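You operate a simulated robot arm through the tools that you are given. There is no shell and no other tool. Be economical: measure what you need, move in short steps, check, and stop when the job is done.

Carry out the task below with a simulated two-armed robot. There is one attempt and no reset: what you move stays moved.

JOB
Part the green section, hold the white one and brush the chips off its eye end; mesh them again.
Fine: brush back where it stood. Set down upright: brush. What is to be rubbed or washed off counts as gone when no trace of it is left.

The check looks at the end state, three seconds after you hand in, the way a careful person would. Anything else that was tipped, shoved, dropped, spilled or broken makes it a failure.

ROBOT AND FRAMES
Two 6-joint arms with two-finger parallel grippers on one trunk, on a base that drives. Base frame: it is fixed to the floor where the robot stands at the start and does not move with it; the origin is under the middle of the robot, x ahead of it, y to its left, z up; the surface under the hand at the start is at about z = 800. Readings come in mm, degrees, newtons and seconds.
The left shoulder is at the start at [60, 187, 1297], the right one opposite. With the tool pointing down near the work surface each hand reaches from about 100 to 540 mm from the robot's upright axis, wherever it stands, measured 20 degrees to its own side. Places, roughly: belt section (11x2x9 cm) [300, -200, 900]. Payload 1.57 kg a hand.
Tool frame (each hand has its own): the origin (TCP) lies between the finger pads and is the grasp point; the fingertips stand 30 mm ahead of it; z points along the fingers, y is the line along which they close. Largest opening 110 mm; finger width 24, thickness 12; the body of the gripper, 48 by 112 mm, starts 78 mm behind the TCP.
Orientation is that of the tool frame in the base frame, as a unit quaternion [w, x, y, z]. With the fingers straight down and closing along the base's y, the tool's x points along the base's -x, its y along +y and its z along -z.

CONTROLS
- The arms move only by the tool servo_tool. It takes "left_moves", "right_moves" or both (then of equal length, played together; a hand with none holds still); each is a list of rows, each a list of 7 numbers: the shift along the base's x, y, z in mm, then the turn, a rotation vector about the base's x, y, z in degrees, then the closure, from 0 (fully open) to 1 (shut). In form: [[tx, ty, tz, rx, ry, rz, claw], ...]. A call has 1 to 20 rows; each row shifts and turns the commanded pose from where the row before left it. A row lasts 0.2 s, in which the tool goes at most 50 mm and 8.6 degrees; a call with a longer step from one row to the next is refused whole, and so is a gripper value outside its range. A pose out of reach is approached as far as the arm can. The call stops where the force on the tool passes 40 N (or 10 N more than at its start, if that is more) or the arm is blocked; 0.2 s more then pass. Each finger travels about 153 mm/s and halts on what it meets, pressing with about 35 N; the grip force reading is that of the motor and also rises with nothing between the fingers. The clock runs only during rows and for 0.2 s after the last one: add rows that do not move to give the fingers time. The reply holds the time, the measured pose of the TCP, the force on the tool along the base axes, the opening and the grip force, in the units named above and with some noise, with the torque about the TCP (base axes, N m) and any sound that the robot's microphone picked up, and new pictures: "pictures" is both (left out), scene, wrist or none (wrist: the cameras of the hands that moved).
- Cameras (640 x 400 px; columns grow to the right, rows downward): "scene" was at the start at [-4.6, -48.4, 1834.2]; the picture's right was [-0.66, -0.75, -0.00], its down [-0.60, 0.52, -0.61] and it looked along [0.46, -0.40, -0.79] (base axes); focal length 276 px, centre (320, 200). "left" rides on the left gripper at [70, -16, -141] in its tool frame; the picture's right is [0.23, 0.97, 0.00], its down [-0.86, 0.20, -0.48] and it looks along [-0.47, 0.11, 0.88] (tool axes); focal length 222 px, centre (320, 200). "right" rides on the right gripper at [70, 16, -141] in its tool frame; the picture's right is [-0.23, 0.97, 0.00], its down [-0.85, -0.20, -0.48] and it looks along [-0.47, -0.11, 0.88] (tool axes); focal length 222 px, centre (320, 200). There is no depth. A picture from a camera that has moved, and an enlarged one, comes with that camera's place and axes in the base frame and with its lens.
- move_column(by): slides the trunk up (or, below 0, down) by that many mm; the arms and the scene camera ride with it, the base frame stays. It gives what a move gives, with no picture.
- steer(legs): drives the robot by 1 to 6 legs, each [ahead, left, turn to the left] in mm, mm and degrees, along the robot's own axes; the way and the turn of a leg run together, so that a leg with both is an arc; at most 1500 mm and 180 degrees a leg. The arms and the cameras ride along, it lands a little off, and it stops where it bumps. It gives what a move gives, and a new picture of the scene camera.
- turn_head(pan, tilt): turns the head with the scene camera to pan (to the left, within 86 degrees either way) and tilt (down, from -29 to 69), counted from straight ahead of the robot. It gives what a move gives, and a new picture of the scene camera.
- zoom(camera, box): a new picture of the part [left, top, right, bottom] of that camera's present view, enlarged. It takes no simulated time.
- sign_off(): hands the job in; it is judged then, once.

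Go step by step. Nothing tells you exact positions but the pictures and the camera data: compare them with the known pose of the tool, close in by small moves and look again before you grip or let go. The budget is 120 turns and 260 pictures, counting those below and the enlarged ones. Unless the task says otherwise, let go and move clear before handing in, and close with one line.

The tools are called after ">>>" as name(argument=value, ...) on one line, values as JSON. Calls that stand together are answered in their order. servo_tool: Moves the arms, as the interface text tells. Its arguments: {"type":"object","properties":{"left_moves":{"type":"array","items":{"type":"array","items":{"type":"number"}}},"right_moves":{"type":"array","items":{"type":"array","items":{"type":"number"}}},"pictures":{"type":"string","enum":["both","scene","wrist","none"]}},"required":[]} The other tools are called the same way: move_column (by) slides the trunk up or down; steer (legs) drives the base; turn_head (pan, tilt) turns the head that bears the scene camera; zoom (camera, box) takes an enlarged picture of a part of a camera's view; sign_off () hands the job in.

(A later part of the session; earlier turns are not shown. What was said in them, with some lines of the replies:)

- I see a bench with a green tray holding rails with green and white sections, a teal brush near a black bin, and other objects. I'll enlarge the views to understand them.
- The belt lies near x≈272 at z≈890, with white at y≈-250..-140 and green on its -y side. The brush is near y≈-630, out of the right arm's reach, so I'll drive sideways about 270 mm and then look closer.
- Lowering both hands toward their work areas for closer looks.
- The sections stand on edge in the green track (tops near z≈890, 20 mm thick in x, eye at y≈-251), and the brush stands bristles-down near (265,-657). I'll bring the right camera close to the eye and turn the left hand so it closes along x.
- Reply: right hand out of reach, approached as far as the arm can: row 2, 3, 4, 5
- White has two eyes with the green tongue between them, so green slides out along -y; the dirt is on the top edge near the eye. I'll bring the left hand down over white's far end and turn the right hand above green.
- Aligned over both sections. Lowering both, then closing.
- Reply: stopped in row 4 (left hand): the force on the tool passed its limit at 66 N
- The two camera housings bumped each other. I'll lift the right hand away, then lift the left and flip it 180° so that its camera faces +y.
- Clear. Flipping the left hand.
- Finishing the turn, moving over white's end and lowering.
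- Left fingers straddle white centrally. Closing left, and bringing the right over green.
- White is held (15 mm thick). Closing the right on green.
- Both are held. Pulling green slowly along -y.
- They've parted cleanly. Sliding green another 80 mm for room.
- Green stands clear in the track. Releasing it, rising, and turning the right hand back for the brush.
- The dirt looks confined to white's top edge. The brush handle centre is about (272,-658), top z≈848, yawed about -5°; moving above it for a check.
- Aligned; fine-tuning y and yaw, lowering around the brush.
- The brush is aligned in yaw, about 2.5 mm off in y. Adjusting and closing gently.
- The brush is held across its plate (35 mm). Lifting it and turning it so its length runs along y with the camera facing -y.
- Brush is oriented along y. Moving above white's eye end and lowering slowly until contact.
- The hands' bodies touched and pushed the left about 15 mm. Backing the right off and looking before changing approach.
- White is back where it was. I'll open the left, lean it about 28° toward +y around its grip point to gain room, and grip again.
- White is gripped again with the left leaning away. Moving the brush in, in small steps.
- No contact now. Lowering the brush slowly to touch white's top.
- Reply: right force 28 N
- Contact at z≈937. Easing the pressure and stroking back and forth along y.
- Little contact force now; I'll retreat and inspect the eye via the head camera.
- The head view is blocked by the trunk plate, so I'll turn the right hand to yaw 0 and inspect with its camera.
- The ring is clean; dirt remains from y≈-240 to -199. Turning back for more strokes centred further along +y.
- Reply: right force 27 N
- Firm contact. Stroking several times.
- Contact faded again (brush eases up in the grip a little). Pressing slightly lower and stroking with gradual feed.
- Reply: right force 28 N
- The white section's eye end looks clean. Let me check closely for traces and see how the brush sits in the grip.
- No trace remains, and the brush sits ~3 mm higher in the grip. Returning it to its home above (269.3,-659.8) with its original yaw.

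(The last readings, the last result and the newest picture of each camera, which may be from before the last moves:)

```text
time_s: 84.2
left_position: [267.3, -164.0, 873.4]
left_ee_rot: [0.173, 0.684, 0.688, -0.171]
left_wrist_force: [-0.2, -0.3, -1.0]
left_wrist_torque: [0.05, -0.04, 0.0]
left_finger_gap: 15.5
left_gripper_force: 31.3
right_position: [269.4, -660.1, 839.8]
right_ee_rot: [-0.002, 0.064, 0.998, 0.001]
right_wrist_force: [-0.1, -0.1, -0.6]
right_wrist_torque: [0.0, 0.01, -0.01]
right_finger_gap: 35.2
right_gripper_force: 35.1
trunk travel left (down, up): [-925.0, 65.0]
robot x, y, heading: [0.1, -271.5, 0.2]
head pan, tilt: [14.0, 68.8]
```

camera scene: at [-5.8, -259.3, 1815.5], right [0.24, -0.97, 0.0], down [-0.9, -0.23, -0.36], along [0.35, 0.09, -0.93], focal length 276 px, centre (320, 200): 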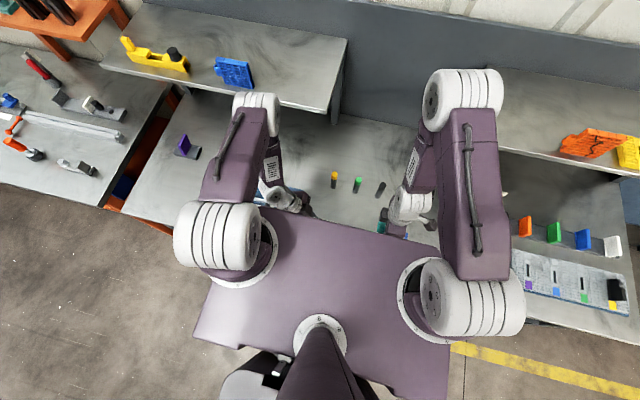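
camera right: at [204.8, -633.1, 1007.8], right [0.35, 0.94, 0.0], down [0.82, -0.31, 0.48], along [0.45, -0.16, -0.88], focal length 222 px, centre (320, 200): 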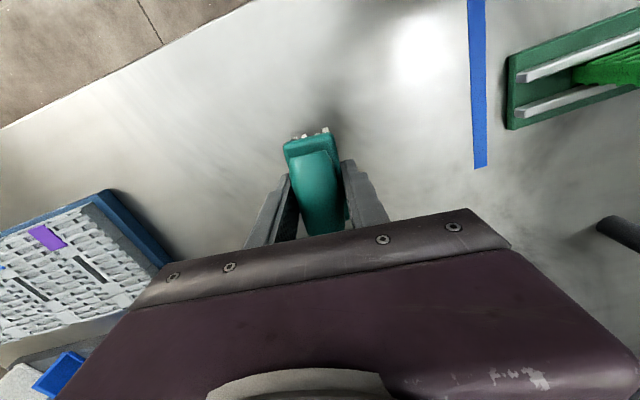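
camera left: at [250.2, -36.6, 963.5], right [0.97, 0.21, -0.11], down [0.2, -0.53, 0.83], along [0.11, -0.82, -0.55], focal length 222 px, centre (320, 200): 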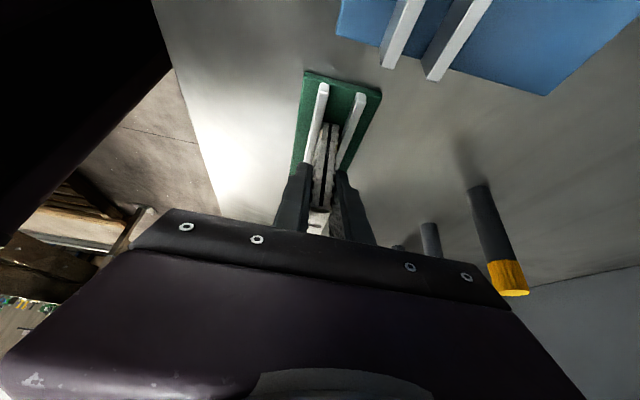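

>>> servo_tool(right_moves=[[0, 0, -0.6, 0, 0, 0, 0.9], [0, 0, -0.6, 0, 0, 0, 0.9], [0, 0, 0, 0, 0, 0, 0.9]], pictures="none")

```text
time_s: 85.0
left_position: [267.0, -162.5, 873.1]
left_ee_rot: [0.173, 0.684, 0.688, -0.171]
left_wrist_force: [1.5, -0.4, 0.5]
left_wrist_torque: [0.03, -0.04, -0.01]
left_finger_gap: 15.6
left_gripper_force: 31.4
right_position: [270.3, -659.9, 839.1]
right_ee_rot: [0.0, 0.064, 0.998, 0.0]
right_wrist_force: [0.5, -2.6, 9.2]
right_wrist_torque: [-0.15, -0.04, -0.03]
right_finger_gap: 34.7
right_gripper_force: 35.1
trunk travel left (down, up): [-925.0, 65.0]
robot x, y, heading: [-0.9, -274.5, -0.1]
head pan, tilt: [14.0, 68.8]
```

Contact at 9 N: the brush stands. Opening symmetrically and rising.

>>> servo_tool(right_moves=[[0, 0, 0.5, 0, 0, 0, 0.9], [0, 0, 0, 0, 0, 0, 0.7], [0, 0, 0, 0, 0, 0, 0.5], [0, 0, 0, 0, 0, 0, 0.3], [0, 0, 0, 0, 0, 0, 0.3], [0, 0, 15, 0, 0, 0, 0.3], [0, 0, 25, 0, 0, 0, 0.3], [0, 0, 30, 0, 0, 0, 0.3], [0, 0, 20, 0, 0, 0, 0.3]], pictures="wrist")

>>> zoom(camera="right", box=[220, 90, 420, 260])

```text
time_s: 87.0
left_position: [267.2, -163.8, 872.8]
left_ee_rot: [0.173, 0.684, 0.688, -0.172]
left_wrist_force: [1.5, -0.1, 1.0]
left_wrist_torque: [0.09, -0.02, -0.06]
left_finger_gap: 15.3
left_gripper_force: 31.4
right_position: [270.7, -657.3, 929.2]
right_ee_rot: [-0.001, 0.064, 0.998, 0.001]
right_wrist_force: [0.0, 1.0, -0.2]
right_wrist_torque: [-0.02, 0.03, 0.0]
right_finger_gap: 77.0
right_gripper_force: 0.1
trunk travel left (down, up): [-925.0, 65.0]
robot x, y, heading: [1.7, -275.3, 0.1]
head pan, tilt: [14.0, 68.8]
camera right: at [205.9, -632.3, 1072.6], right [0.35, 0.94, 0.0], down [0.82, -0.31, 0.48], along [0.45, -0.16, -0.88], focal length 222 px, centre (320, 200)
```

right: 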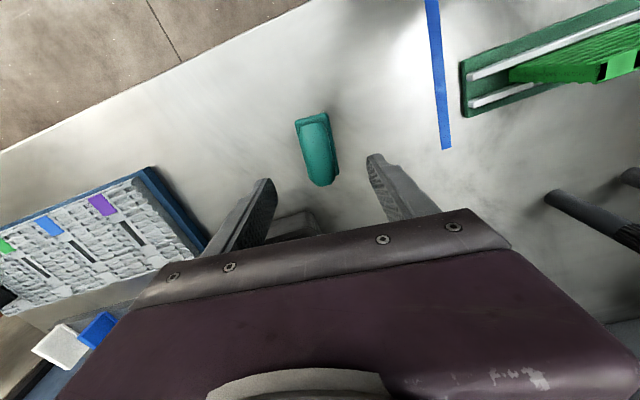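

```text
2.35 times, centred on (320, 175) of right
camera zoom: at [205.9, -632.3, 1072.6], right [0.35, 0.94, 0.0], down [0.82, -0.31, 0.48], along [0.45, -0.16, -0.88], focal length 523 px, centre (320, 259)
```

zoom: 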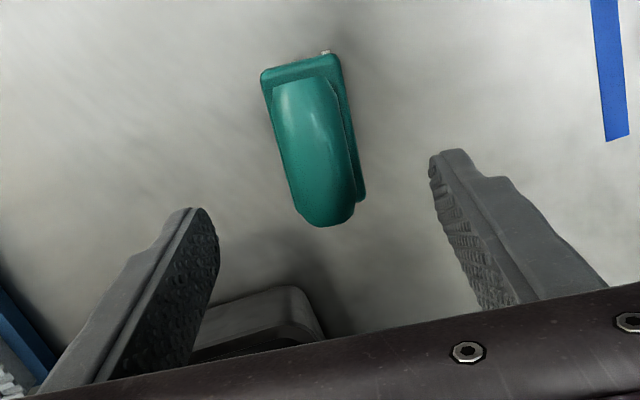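

The brush stands where it was (within ~1–2 mm). Now going back to green, turning the hand to close along x.

>>> servo_tool(right_moves=[[0, 0, 40, 0, 0, 0, 0.3], [0, 0, 40, 0, 0, 0, 0.3], [-0.2, 20, 0, 0, 0, -7.5, 0.3], [-0.2, 20, 0, 0, 0, -7.5, 0.3], [-0.2, 20, 0, 0, 0, -7.5, 0.3], [-0.2, 20, 0, 0, 0, -7.5, 0.3], [-0.2, 20, 0, 0, 0, -7.5, 0.3], [-0.2, 20, 0, 0, 0, -7.5, 0.4], [-0.2, 20, 0, 0, 0, -7.5, 0.4], [-0.2, 20, 0, 0, 0, -7.5, 0.4], [-0.2, 20, 0, 0, 0, -7.5, 0.4], [-0.2, 20, 0, 0, 0, -7.5, 0.4], [-0.2, 25, 0, 0, 0, -7.5, 0.4], [0, 0, -20, 0, 0, 0, 0.4]], pictures="wrist")

```text
time_s: 90.0
left_position: [267.4, -164.4, 873.2]
left_ee_rot: [0.173, 0.684, 0.687, -0.172]
left_wrist_force: [-0.4, 1.0, 3.2]
left_wrist_torque: [-0.27, 0.02, 0.0]
left_finger_gap: 15.3
left_gripper_force: 31.3
right_position: [267.3, -436.5, 987.6]
right_ee_rot: [-0.001, 0.706, 0.708, 0.001]
right_wrist_force: [-0.6, -0.1, 0.4]
right_wrist_torque: [0.0, 0.01, -0.02]
right_finger_gap: 66.1
right_gripper_force: 0.1
trunk travel left (down, up): [-925.0, 65.0]
robot x, y, heading: [3.3, -274.0, 0.4]
head pan, tilt: [14.0, 68.8]
camera right: at [285.4, -365.3, 1130.5], right [0.97, -0.22, 0.0], down [-0.2, -0.86, 0.48], along [-0.11, -0.46, -0.88], focal length 222 px, centre (320, 200)
```

right: 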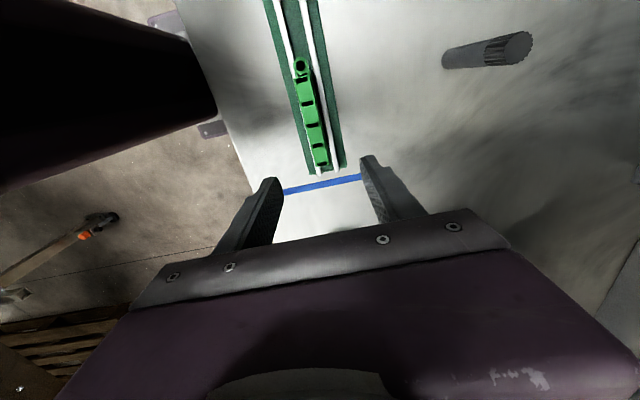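

>>> servo_tool(right_moves=[[0.5, 3.5, -20, 0, 0, 0, 0.4], [0, 0, -25, 0, 0, 0, 0.4], [0, 0, -25, 0, 0, 0, 0.4], [0, 0, -25, 0, 0, 0, 0.4], [0, 0, -22, 0, 0, 0, 0.4], [0, 0, 0, 0, 0, 0, 0.55], [0, 0, 0, 0, 0, 0, 0.7], [0, 0, 0, 0, 0, 0, 0.8], [0, 0, 0, 0, 0, 0, 0.9], [0, 0, 0, 0, 0, 0, 0.95], [0, 0, 0, 0, 0, 0, 0.95]], pictures="wrist")

```text
time_s: 92.4
left_position: [267.3, -163.4, 872.9]
left_ee_rot: [0.172, 0.684, 0.688, -0.172]
left_wrist_force: [0.3, 0.6, 0.1]
left_wrist_torque: [-0.04, -0.01, 0.03]
left_finger_gap: 15.3
left_gripper_force: 31.1
right_position: [268.9, -431.8, 871.7]
right_ee_rot: [0.0, 0.706, 0.708, 0.001]
right_wrist_force: [-0.7, 0.5, 0.3]
right_wrist_torque: [0.01, 0.02, 0.0]
right_finger_gap: 15.6
right_gripper_force: 31.0
trunk travel left (down, up): [-925.0, 65.0]
robot x, y, heading: [-1.6, -272.3, 0.3]
head pan, tilt: [14.0, 68.8]
camera right: at [285.7, -361.0, 1014.4], right [0.97, -0.22, 0.0], down [-0.2, -0.86, 0.48], along [-0.1, -0.46, -0.88], focal length 222 px, centre (320, 200)
```

right: 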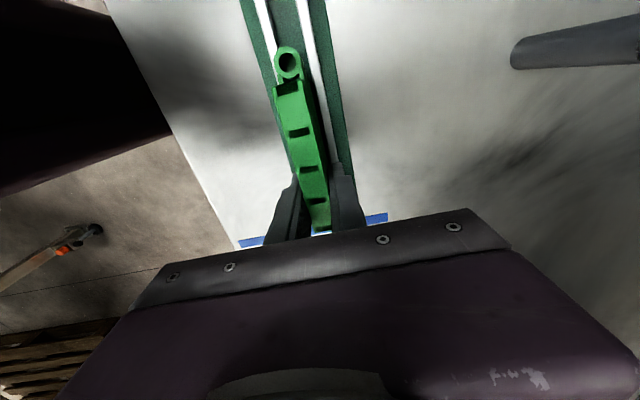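

Green gripped. Sliding it toward white, stopping before engagement.

>>> servo_tool(right_moves=[[0, 8, 0, 0, 0, 0, 0.95], [0, 8, 0, 0, 0, 0, 0.95], [0, 8, 0, 0, 0, 0, 0.95], [0, 8, 0, 0, 0, 0, 0.95], [0, 8, 0, 0, 0, 0, 0.95], [0, 8, 0, 0, 0, 0, 0.95], [0, 8, 0, 0, 0, 0, 0.95], [0, 8, 0, 0, 0, 0, 0.95], [0, 8, 0, 0, 0, 0, 0.95]], pictures="wrist")

>>> zoom(camera="right", box=[200, 0, 400, 240])

```text
time_s: 94.4
left_position: [267.1, -163.9, 872.6]
left_ee_rot: [0.172, 0.685, 0.687, -0.173]
left_wrist_force: [1.0, 0.9, 1.5]
left_wrist_torque: [0.05, 0.0, -0.02]
left_finger_gap: 15.7
left_gripper_force: 31.4
right_position: [268.0, -358.5, 871.9]
right_ee_rot: [0.0, 0.706, 0.708, 0.001]
right_wrist_force: [0.8, -0.1, -0.7]
right_wrist_torque: [-0.02, -0.08, -0.08]
right_finger_gap: 15.7
right_gripper_force: 31.6
trunk travel left (down, up): [-925.0, 65.0]
robot x, y, heading: [-1.8, -271.9, 0.2]
head pan, tilt: [14.0, 68.8]
camera right: at [284.8, -287.6, 1015.0], right [0.97, -0.22, 0.0], down [-0.2, -0.86, 0.48], along [-0.1, -0.46, -0.88], focal length 222 px, centre (320, 200)
```

right: 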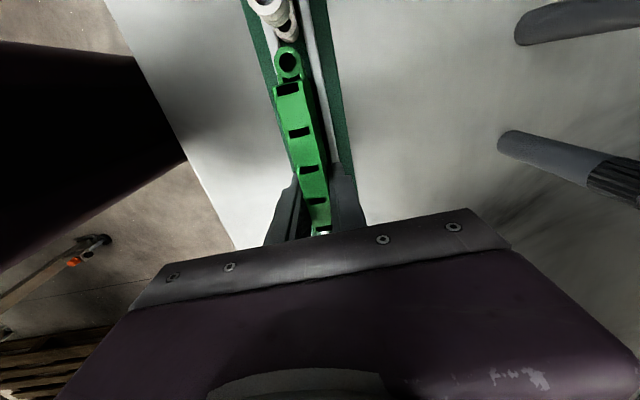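

```text
1.67 times, centred on (300, 120) of right
camera zoom: at [284.8, -287.6, 1015.0], right [0.97, -0.22, 0.0], down [-0.2, -0.86, 0.48], along [-0.1, -0.46, -0.88], focal length 370 px, centre (353, 333)
```

zoom: 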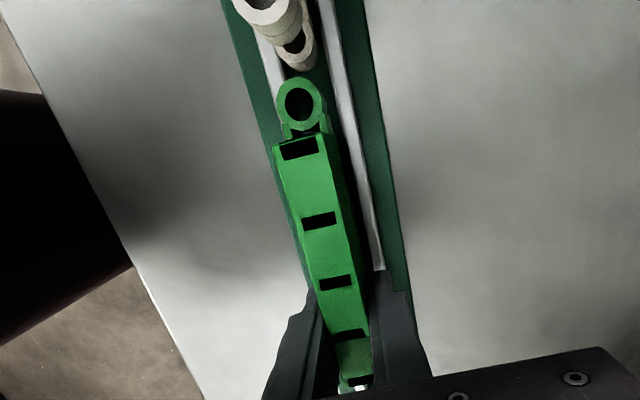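

Alignment matches the parting view. Pushing in slowly.

>>> servo_tool(right_moves=[[0, 3, 0, 0, 0, 0, 0.95], [0, 3, 0, 0, 0, 0, 0.95], [0, 3, 0, 0, 0, 0, 0.95], [0, 3, 0, 0, 0, 0, 0.95], [0, 3, 0, 0, 0, 0, 0.95], [0, 3, 0, 0, 0, 0, 0.95], [0, 3, 0, 0, 0, 0, 0.95], [0, 2.5, 0, 0, 0, 0, 0.95]], pictures="none")

>>> zoom(camera="right", box=[200, 0, 400, 240])

```text
time_s: 96.2
left_position: [267.5, -163.2, 872.7]
left_ee_rot: [0.173, 0.684, 0.688, -0.172]
left_wrist_force: [0.9, -0.9, -0.4]
left_wrist_torque: [0.05, -0.03, -0.03]
left_finger_gap: 15.5
left_gripper_force: 31.1
right_position: [268.1, -335.0, 872.2]
right_ee_rot: [-0.001, 0.706, 0.708, 0.001]
right_wrist_force: [0.4, -0.9, -0.1]
right_wrist_torque: [0.0, -0.02, -0.03]
right_finger_gap: 15.6
right_gripper_force: 31.6
trunk travel left (down, up): [-925.0, 65.0]
robot x, y, heading: [-0.6, -274.7, 0.3]
head pan, tilt: [14.0, 68.8]
```

```text
1.67 times, centred on (300, 120) of right
camera zoom: at [285.6, -264.4, 1014.9], right [0.97, -0.22, 0.0], down [-0.2, -0.86, 0.48], along [-0.11, -0.46, -0.88], focal length 370 px, centre (353, 333)
```

zoom: 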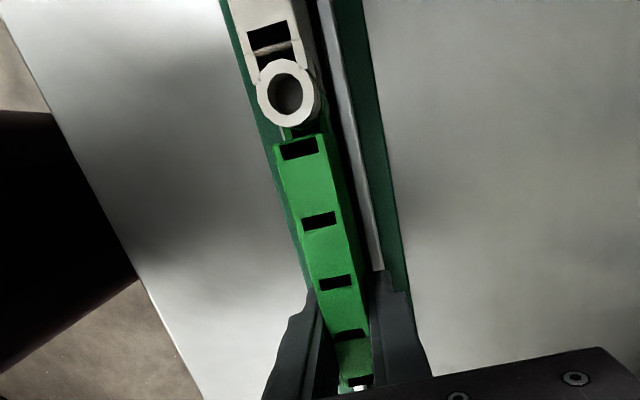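

About 2–3 mm short of the original fit. Pressing the rest in.

>>> servo_tool(right_moves=[[0, 1, 0, 0, 0, 0, 0.95], [0, 1, 0, 0, 0, 0, 0.95], [0, 0, 0, 0, 0, 0, 0.95]], pictures="none")

>>> zoom(camera="right", box=[200, 0, 400, 240])

```text
time_s: 97.0
left_position: [267.4, -162.9, 872.5]
left_ee_rot: [0.172, 0.684, 0.687, -0.172]
left_wrist_force: [1.1, 0.7, 0.1]
left_wrist_torque: [0.03, -0.01, 0.01]
left_finger_gap: 15.5
left_gripper_force: 31.2
right_position: [267.3, -333.7, 873.3]
right_ee_rot: [0.0, 0.705, 0.709, 0.002]
right_wrist_force: [0.4, 0.5, 0.1]
right_wrist_torque: [-0.03, 0.01, 0.02]
right_finger_gap: 15.3
right_gripper_force: 30.7
trunk travel left (down, up): [-925.0, 65.0]
robot x, y, heading: [1.7, -277.3, 0.5]
head pan, tilt: [14.0, 68.8]
```

```text
1.67 times, centred on (300, 120) of right
camera zoom: at [285.9, -262.6, 1014.9], right [0.97, -0.22, 0.0], down [-0.2, -0.86, 0.48], along [-0.11, -0.46, -0.88], focal length 370 px, centre (353, 333)
```

zoom: 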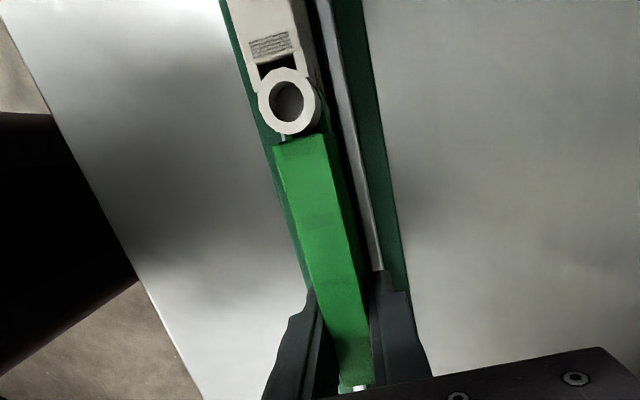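

>>> servo_tool(right_moves=[[0, 0.7, 0, 0, 0, 0, 0.95], [0, 0.7, 0, 0, 0, 0, 0.95], [0, 0, 0, 0, 0, 0, 0.95]], pictures="none")

>>> zoom(camera="right", box=[240, 0, 360, 150])

```text
time_s: 97.8
left_position: [266.7, -163.6, 873.6]
left_ee_rot: [0.173, 0.684, 0.688, -0.172]
left_wrist_force: [-0.3, 1.1, 0.3]
left_wrist_torque: [-0.1, -0.08, 0.0]
left_finger_gap: 15.4
left_gripper_force: 31.4
right_position: [268.8, -331.2, 871.2]
right_ee_rot: [-0.001, 0.706, 0.708, 0.0]
right_wrist_force: [1.1, -2.3, -0.2]
right_wrist_torque: [0.06, 0.01, -0.03]
right_finger_gap: 15.7
right_gripper_force: 31.4
trunk travel left (down, up): [-925.0, 65.0]
robot x, y, heading: [0.6, -273.7, 0.1]
head pan, tilt: [14.0, 68.8]
```

```text
2.67 times, centred on (300, 75) of right
camera zoom: at [285.6, -261.6, 1014.8], right [0.97, -0.22, 0.0], down [-0.2, -0.86, 0.48], along [-0.11, -0.46, -0.88], focal length 592 px, centre (373, 533)
```

zoom: 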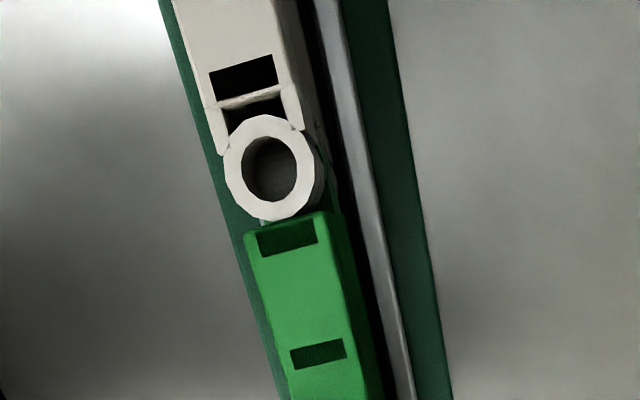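

>>> zoom(camera="right", box=[270, 35, 320, 90])

```text
7.27 times, centred on (295, 62) of right
camera zoom: at [285.6, -261.6, 1014.8], right [0.97, -0.22, 0.0], down [-0.2, -0.86, 0.48], along [-0.11, -0.46, -0.88], focal length 1615 px, centre (502, 1200)
```

zoom: 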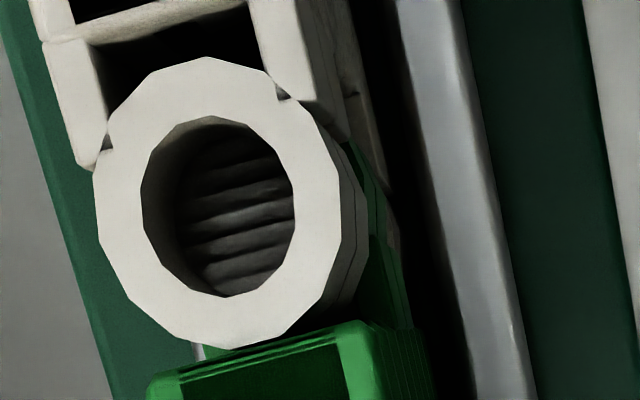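

>>> servo_tool(right_moves=[[0, 0.5, 0, 0, 0, 0, 0.95], [0, 0.5, 0, 0, 0, 0, 0.95], [0, 0, 0, 0, 0, 0, 0.95]], pictures="none")

>>> zoom(camera="right", box=[270, 35, 320, 90])

```text
time_s: 98.6
left_position: [267.3, -164.5, 873.1]
left_ee_rot: [0.172, 0.684, 0.688, -0.171]
left_wrist_force: [-3.2, 19.7, 6.0]
left_wrist_torque: [-0.56, -0.07, -0.23]
left_finger_gap: 15.7
left_gripper_force: 31.4
right_position: [266.4, -331.6, 871.4]
right_ee_rot: [0.0, 0.706, 0.708, 0.001]
right_wrist_force: [6.2, -22.6, 0.8]
right_wrist_torque: [0.19, -0.16, -0.18]
right_finger_gap: 15.6
right_gripper_force: 31.0
trunk travel left (down, up): [-925.0, 65.0]
robot x, y, heading: [-5.0, -270.8, -0.0]
head pan, tilt: [14.0, 68.8]
```

```text
7.27 times, centred on (295, 62) of right
camera zoom: at [285.0, -261.3, 1014.9], right [0.97, -0.22, 0.0], down [-0.2, -0.86, 0.48], along [-0.11, -0.46, -0.88], focal length 1615 px, centre (502, 1200)
```

zoom: 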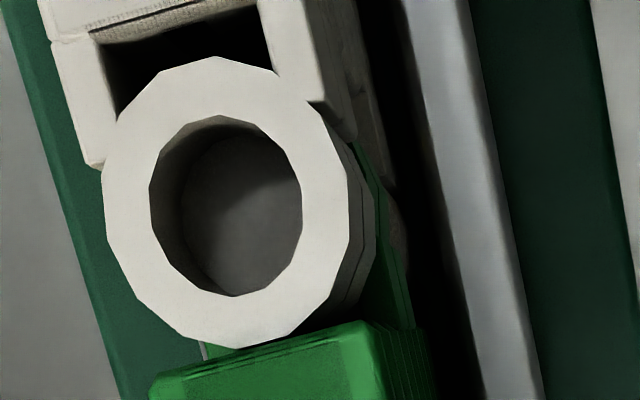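

A firm stop at 22 N: fully meshed. Relaxing slightly, then opening the right hand and rising.

>>> servo_tool(right_moves=[[0, -0.6, 0, 0, 0, 0, 0.95], [0, 0, 0, 0, 0, 0, 0.8], [0, 0, 0, 0, 0, 0, 0.65], [0, 0, 0, 0, 0, 0, 0.5], [0, 0, 0, 0, 0, 0, 0.4], [0, 0, 15, 0, 0, 0, 0.4], [0, 0, 25, 0, 0, 0, 0.4], [0, 0, 25, 0, 0, 0, 0.4], [0, -10, 25, 0, 0, 0, 0.4], [0, -15, 25, 0, 0, 0, 0.4], [0, -15, 20, 0, 0, 0, 0.4]], pictures="wrist")

>>> zoom(camera="right", box=[240, 0, 380, 150])

```text
time_s: 101.0
left_position: [266.8, -164.6, 873.3]
left_ee_rot: [0.173, 0.683, 0.688, -0.171]
left_wrist_force: [0.5, -0.9, 0.1]
left_wrist_torque: [0.01, -0.03, -0.04]
left_finger_gap: 15.5
left_gripper_force: 31.1
right_position: [266.7, -373.8, 1007.0]
right_ee_rot: [0.0, 0.705, 0.709, 0.002]
right_wrist_force: [-0.2, -0.7, -0.5]
right_wrist_torque: [0.04, 0.03, 0.01]
right_finger_gap: 66.1
right_gripper_force: 0.1
trunk travel left (down, up): [-925.0, 65.0]
robot x, y, heading: [0.0, -274.7, 0.4]
head pan, tilt: [14.0, 68.8]
camera right: at [284.2, -302.6, 1150.2], right [0.97, -0.22, 0.0], down [-0.2, -0.86, 0.48], along [-0.1, -0.46, -0.88], focal length 222 px, centre (320, 200)
```

right: 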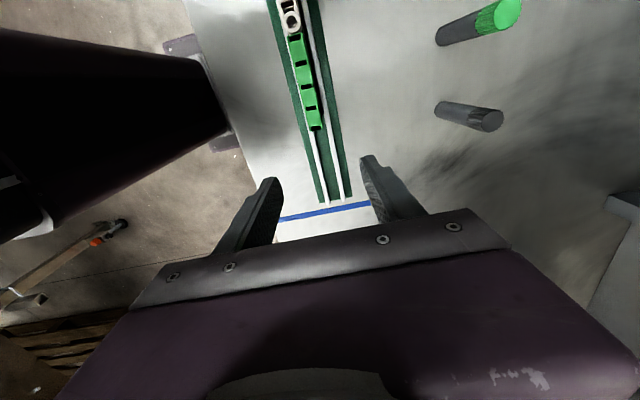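

```text
2.67 times, centred on (310, 75) of right
camera zoom: at [284.2, -302.6, 1150.2], right [0.97, -0.22, 0.0], down [-0.2, -0.86, 0.48], along [-0.1, -0.46, -0.88], focal length 592 px, centre (347, 533)
```

zoom: 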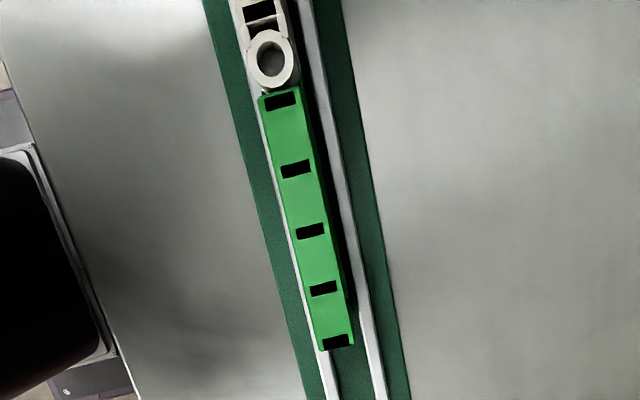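

Sections are meshed. Releasing white and lifting the left hand clear.

>>> servo_tool(left_moves=[[0, 0, 0, 0, 0, 0, 0.8], [0, 0, 0, 0, 0, 0, 0.65], [0, 0, 0, 0, 0, 0, 0.5], [0, 0, 0, 0, 0, 0, 0.4], [0, 0, 0, 0, 0, 0, 0.4], [0, 5, 15, 0, 0, 0, 0.4], [0, 10, 20, 0, 0, 0, 0.4], [0, 12, 25, 0, 0, 0, 0.4], [0, 12, 25, 0, 0, 0, 0.4], [0, 12, 30, 0, 0, 0, 0.4], [0, 12, 30, 0, 0, 0, 0.4]], right_moves=[[0, 0, 0, 0, 0, 8.18, 0.4], [0, 0, 0, 0, 0, 8.18, 0.4], [0, 0, 0, 0, 0, 8.18, 0.4], [0, 0, 0, 0, 0, 8.18, 0.4], [0, 0, 0, 0, 0, 8.18, 0.4], [0, 0, 0, 0, 0, 8.18, 0.2], [0, 0, 0, 0, 0, 8.18, 0.2], [0, 0, 0, 0, 0, 8.18, 0.2], [0, 0, 0, 0, 0, 8.18, 0.2], [0, 0, 0, 0, 0, 8.18, 0.2], [0, 0, 0, 0, 0, 8.2, 0.2]], pictures="wrist")

>>> zoom(camera="right", box=[310, 70, 510, 195])

```text
time_s: 103.4
left_position: [266.8, -100.1, 1018.8]
left_ee_rot: [0.173, 0.684, 0.688, -0.172]
left_wrist_force: [0.2, -0.2, -0.3]
left_wrist_torque: [0.04, 0.0, 0.01]
left_finger_gap: 66.2
left_gripper_force: 0.1
right_position: [267.6, -372.6, 1006.4]
right_ee_rot: [-0.001, -0.003, 1.0, 0.002]
right_wrist_force: [0.4, 0.2, 0.5]
right_wrist_torque: [-0.03, -0.03, 0.02]
right_finger_gap: 87.9
right_gripper_force: 0.1
trunk travel left (down, up): [-925.0, 65.0]
robot x, y, heading: [3.1, -274.0, 0.2]
head pan, tilt: [14.0, 68.8]
camera right: at [199.7, -354.9, 1150.4], right [0.22, 0.98, 0.0], down [0.86, -0.19, 0.48], along [0.47, -0.1, -0.88], focal length 222 px, centre (320, 200)
camera left: at [250.0, 26.7, 1108.3], right [0.97, 0.21, -0.11], down [0.2, -0.53, 0.83], along [0.11, -0.82, -0.55], focal length 222 px, centre (320, 200)
```

right: 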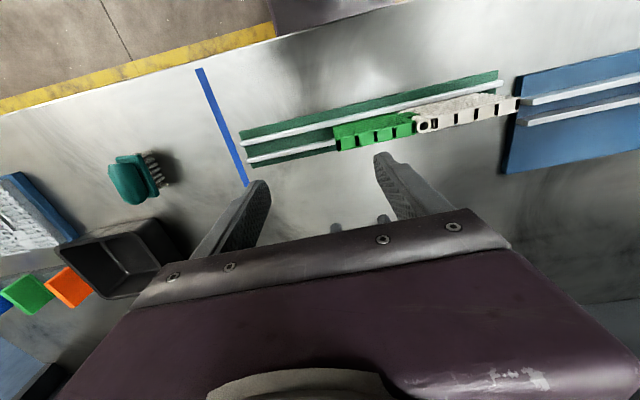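
left: 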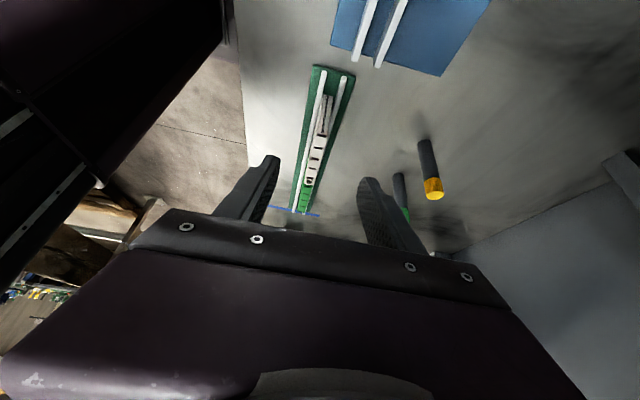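

```text
3.20 times, centred on (410, 132) of right
camera zoom: at [199.7, -354.9, 1150.4], right [0.22, 0.98, 0.0], down [0.86, -0.19, 0.48], along [0.47, -0.1, -0.88], focal length 711 px, centre (32, 416)
```

zoom: 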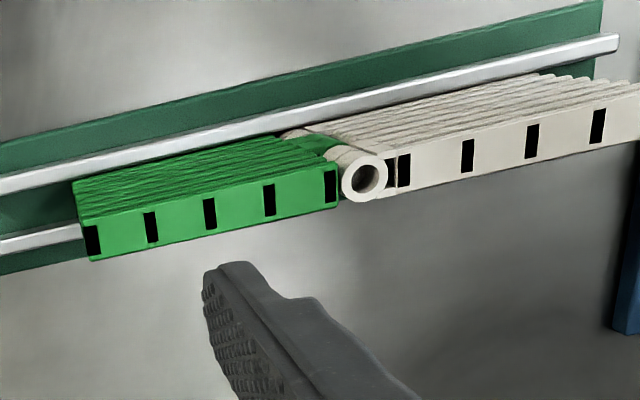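

Everything is meshed and upright, and the brush stands. One last close check for dirt from both cameras.

>>> zoom(camera="right", box=[400, 85, 500, 145])

>>> zoom(camera="left", box=[280, 80, 360, 220])

>>> zoom(camera="right", box=[90, 130, 200, 220])

```text
6.40 times, centred on (450, 115) of right
camera zoom: at [199.7, -354.9, 1150.4], right [0.22, 0.98, 0.0], down [0.86, -0.19, 0.48], along [0.47, -0.1, -0.88], focal length 1422 px, centre (-512, 744)
```

zoom: 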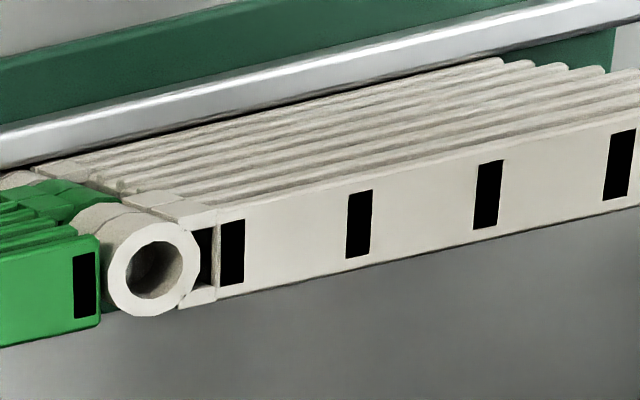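

```text
2.86 times, centred on (320, 150) of left
camera zoom: at [250.0, 26.7, 1108.3], right [0.97, 0.21, -0.11], down [0.2, -0.53, 0.83], along [0.11, -0.82, -0.55], focal length 635 px, centre (320, 343)
```

zoom: 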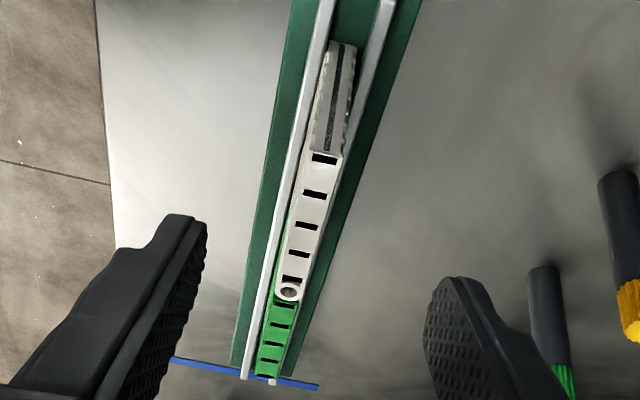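

```text
4.44 times, centred on (145, 175) of right
camera zoom: at [199.7, -354.9, 1150.4], right [0.22, 0.98, 0.0], down [0.86, -0.19, 0.48], along [0.47, -0.1, -0.88], focal length 987 px, centre (1098, 311)
```

zoom: 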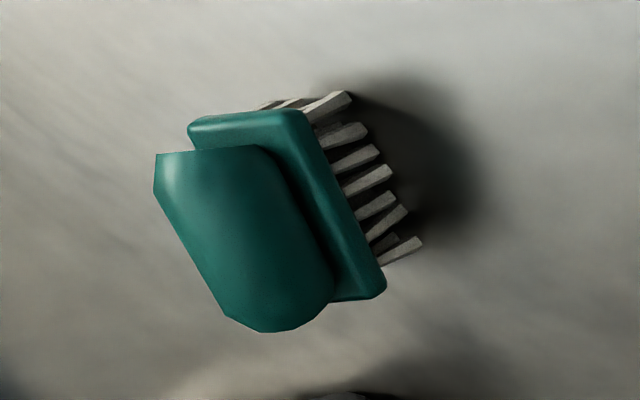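

The eye end is clean, the sections are meshed in the track, the brush stands upright on its bristles at its place, and both hands are clear. Handing in.

>>> sign_off()

```text
The job is handed in.
```

I parted the green section, held the white one and brushed its eye end until no trace of chips showed. I then pushed the two together again to a firm stop. The brush stands upright within about 2 mm of its old spot, and both hands are clear.
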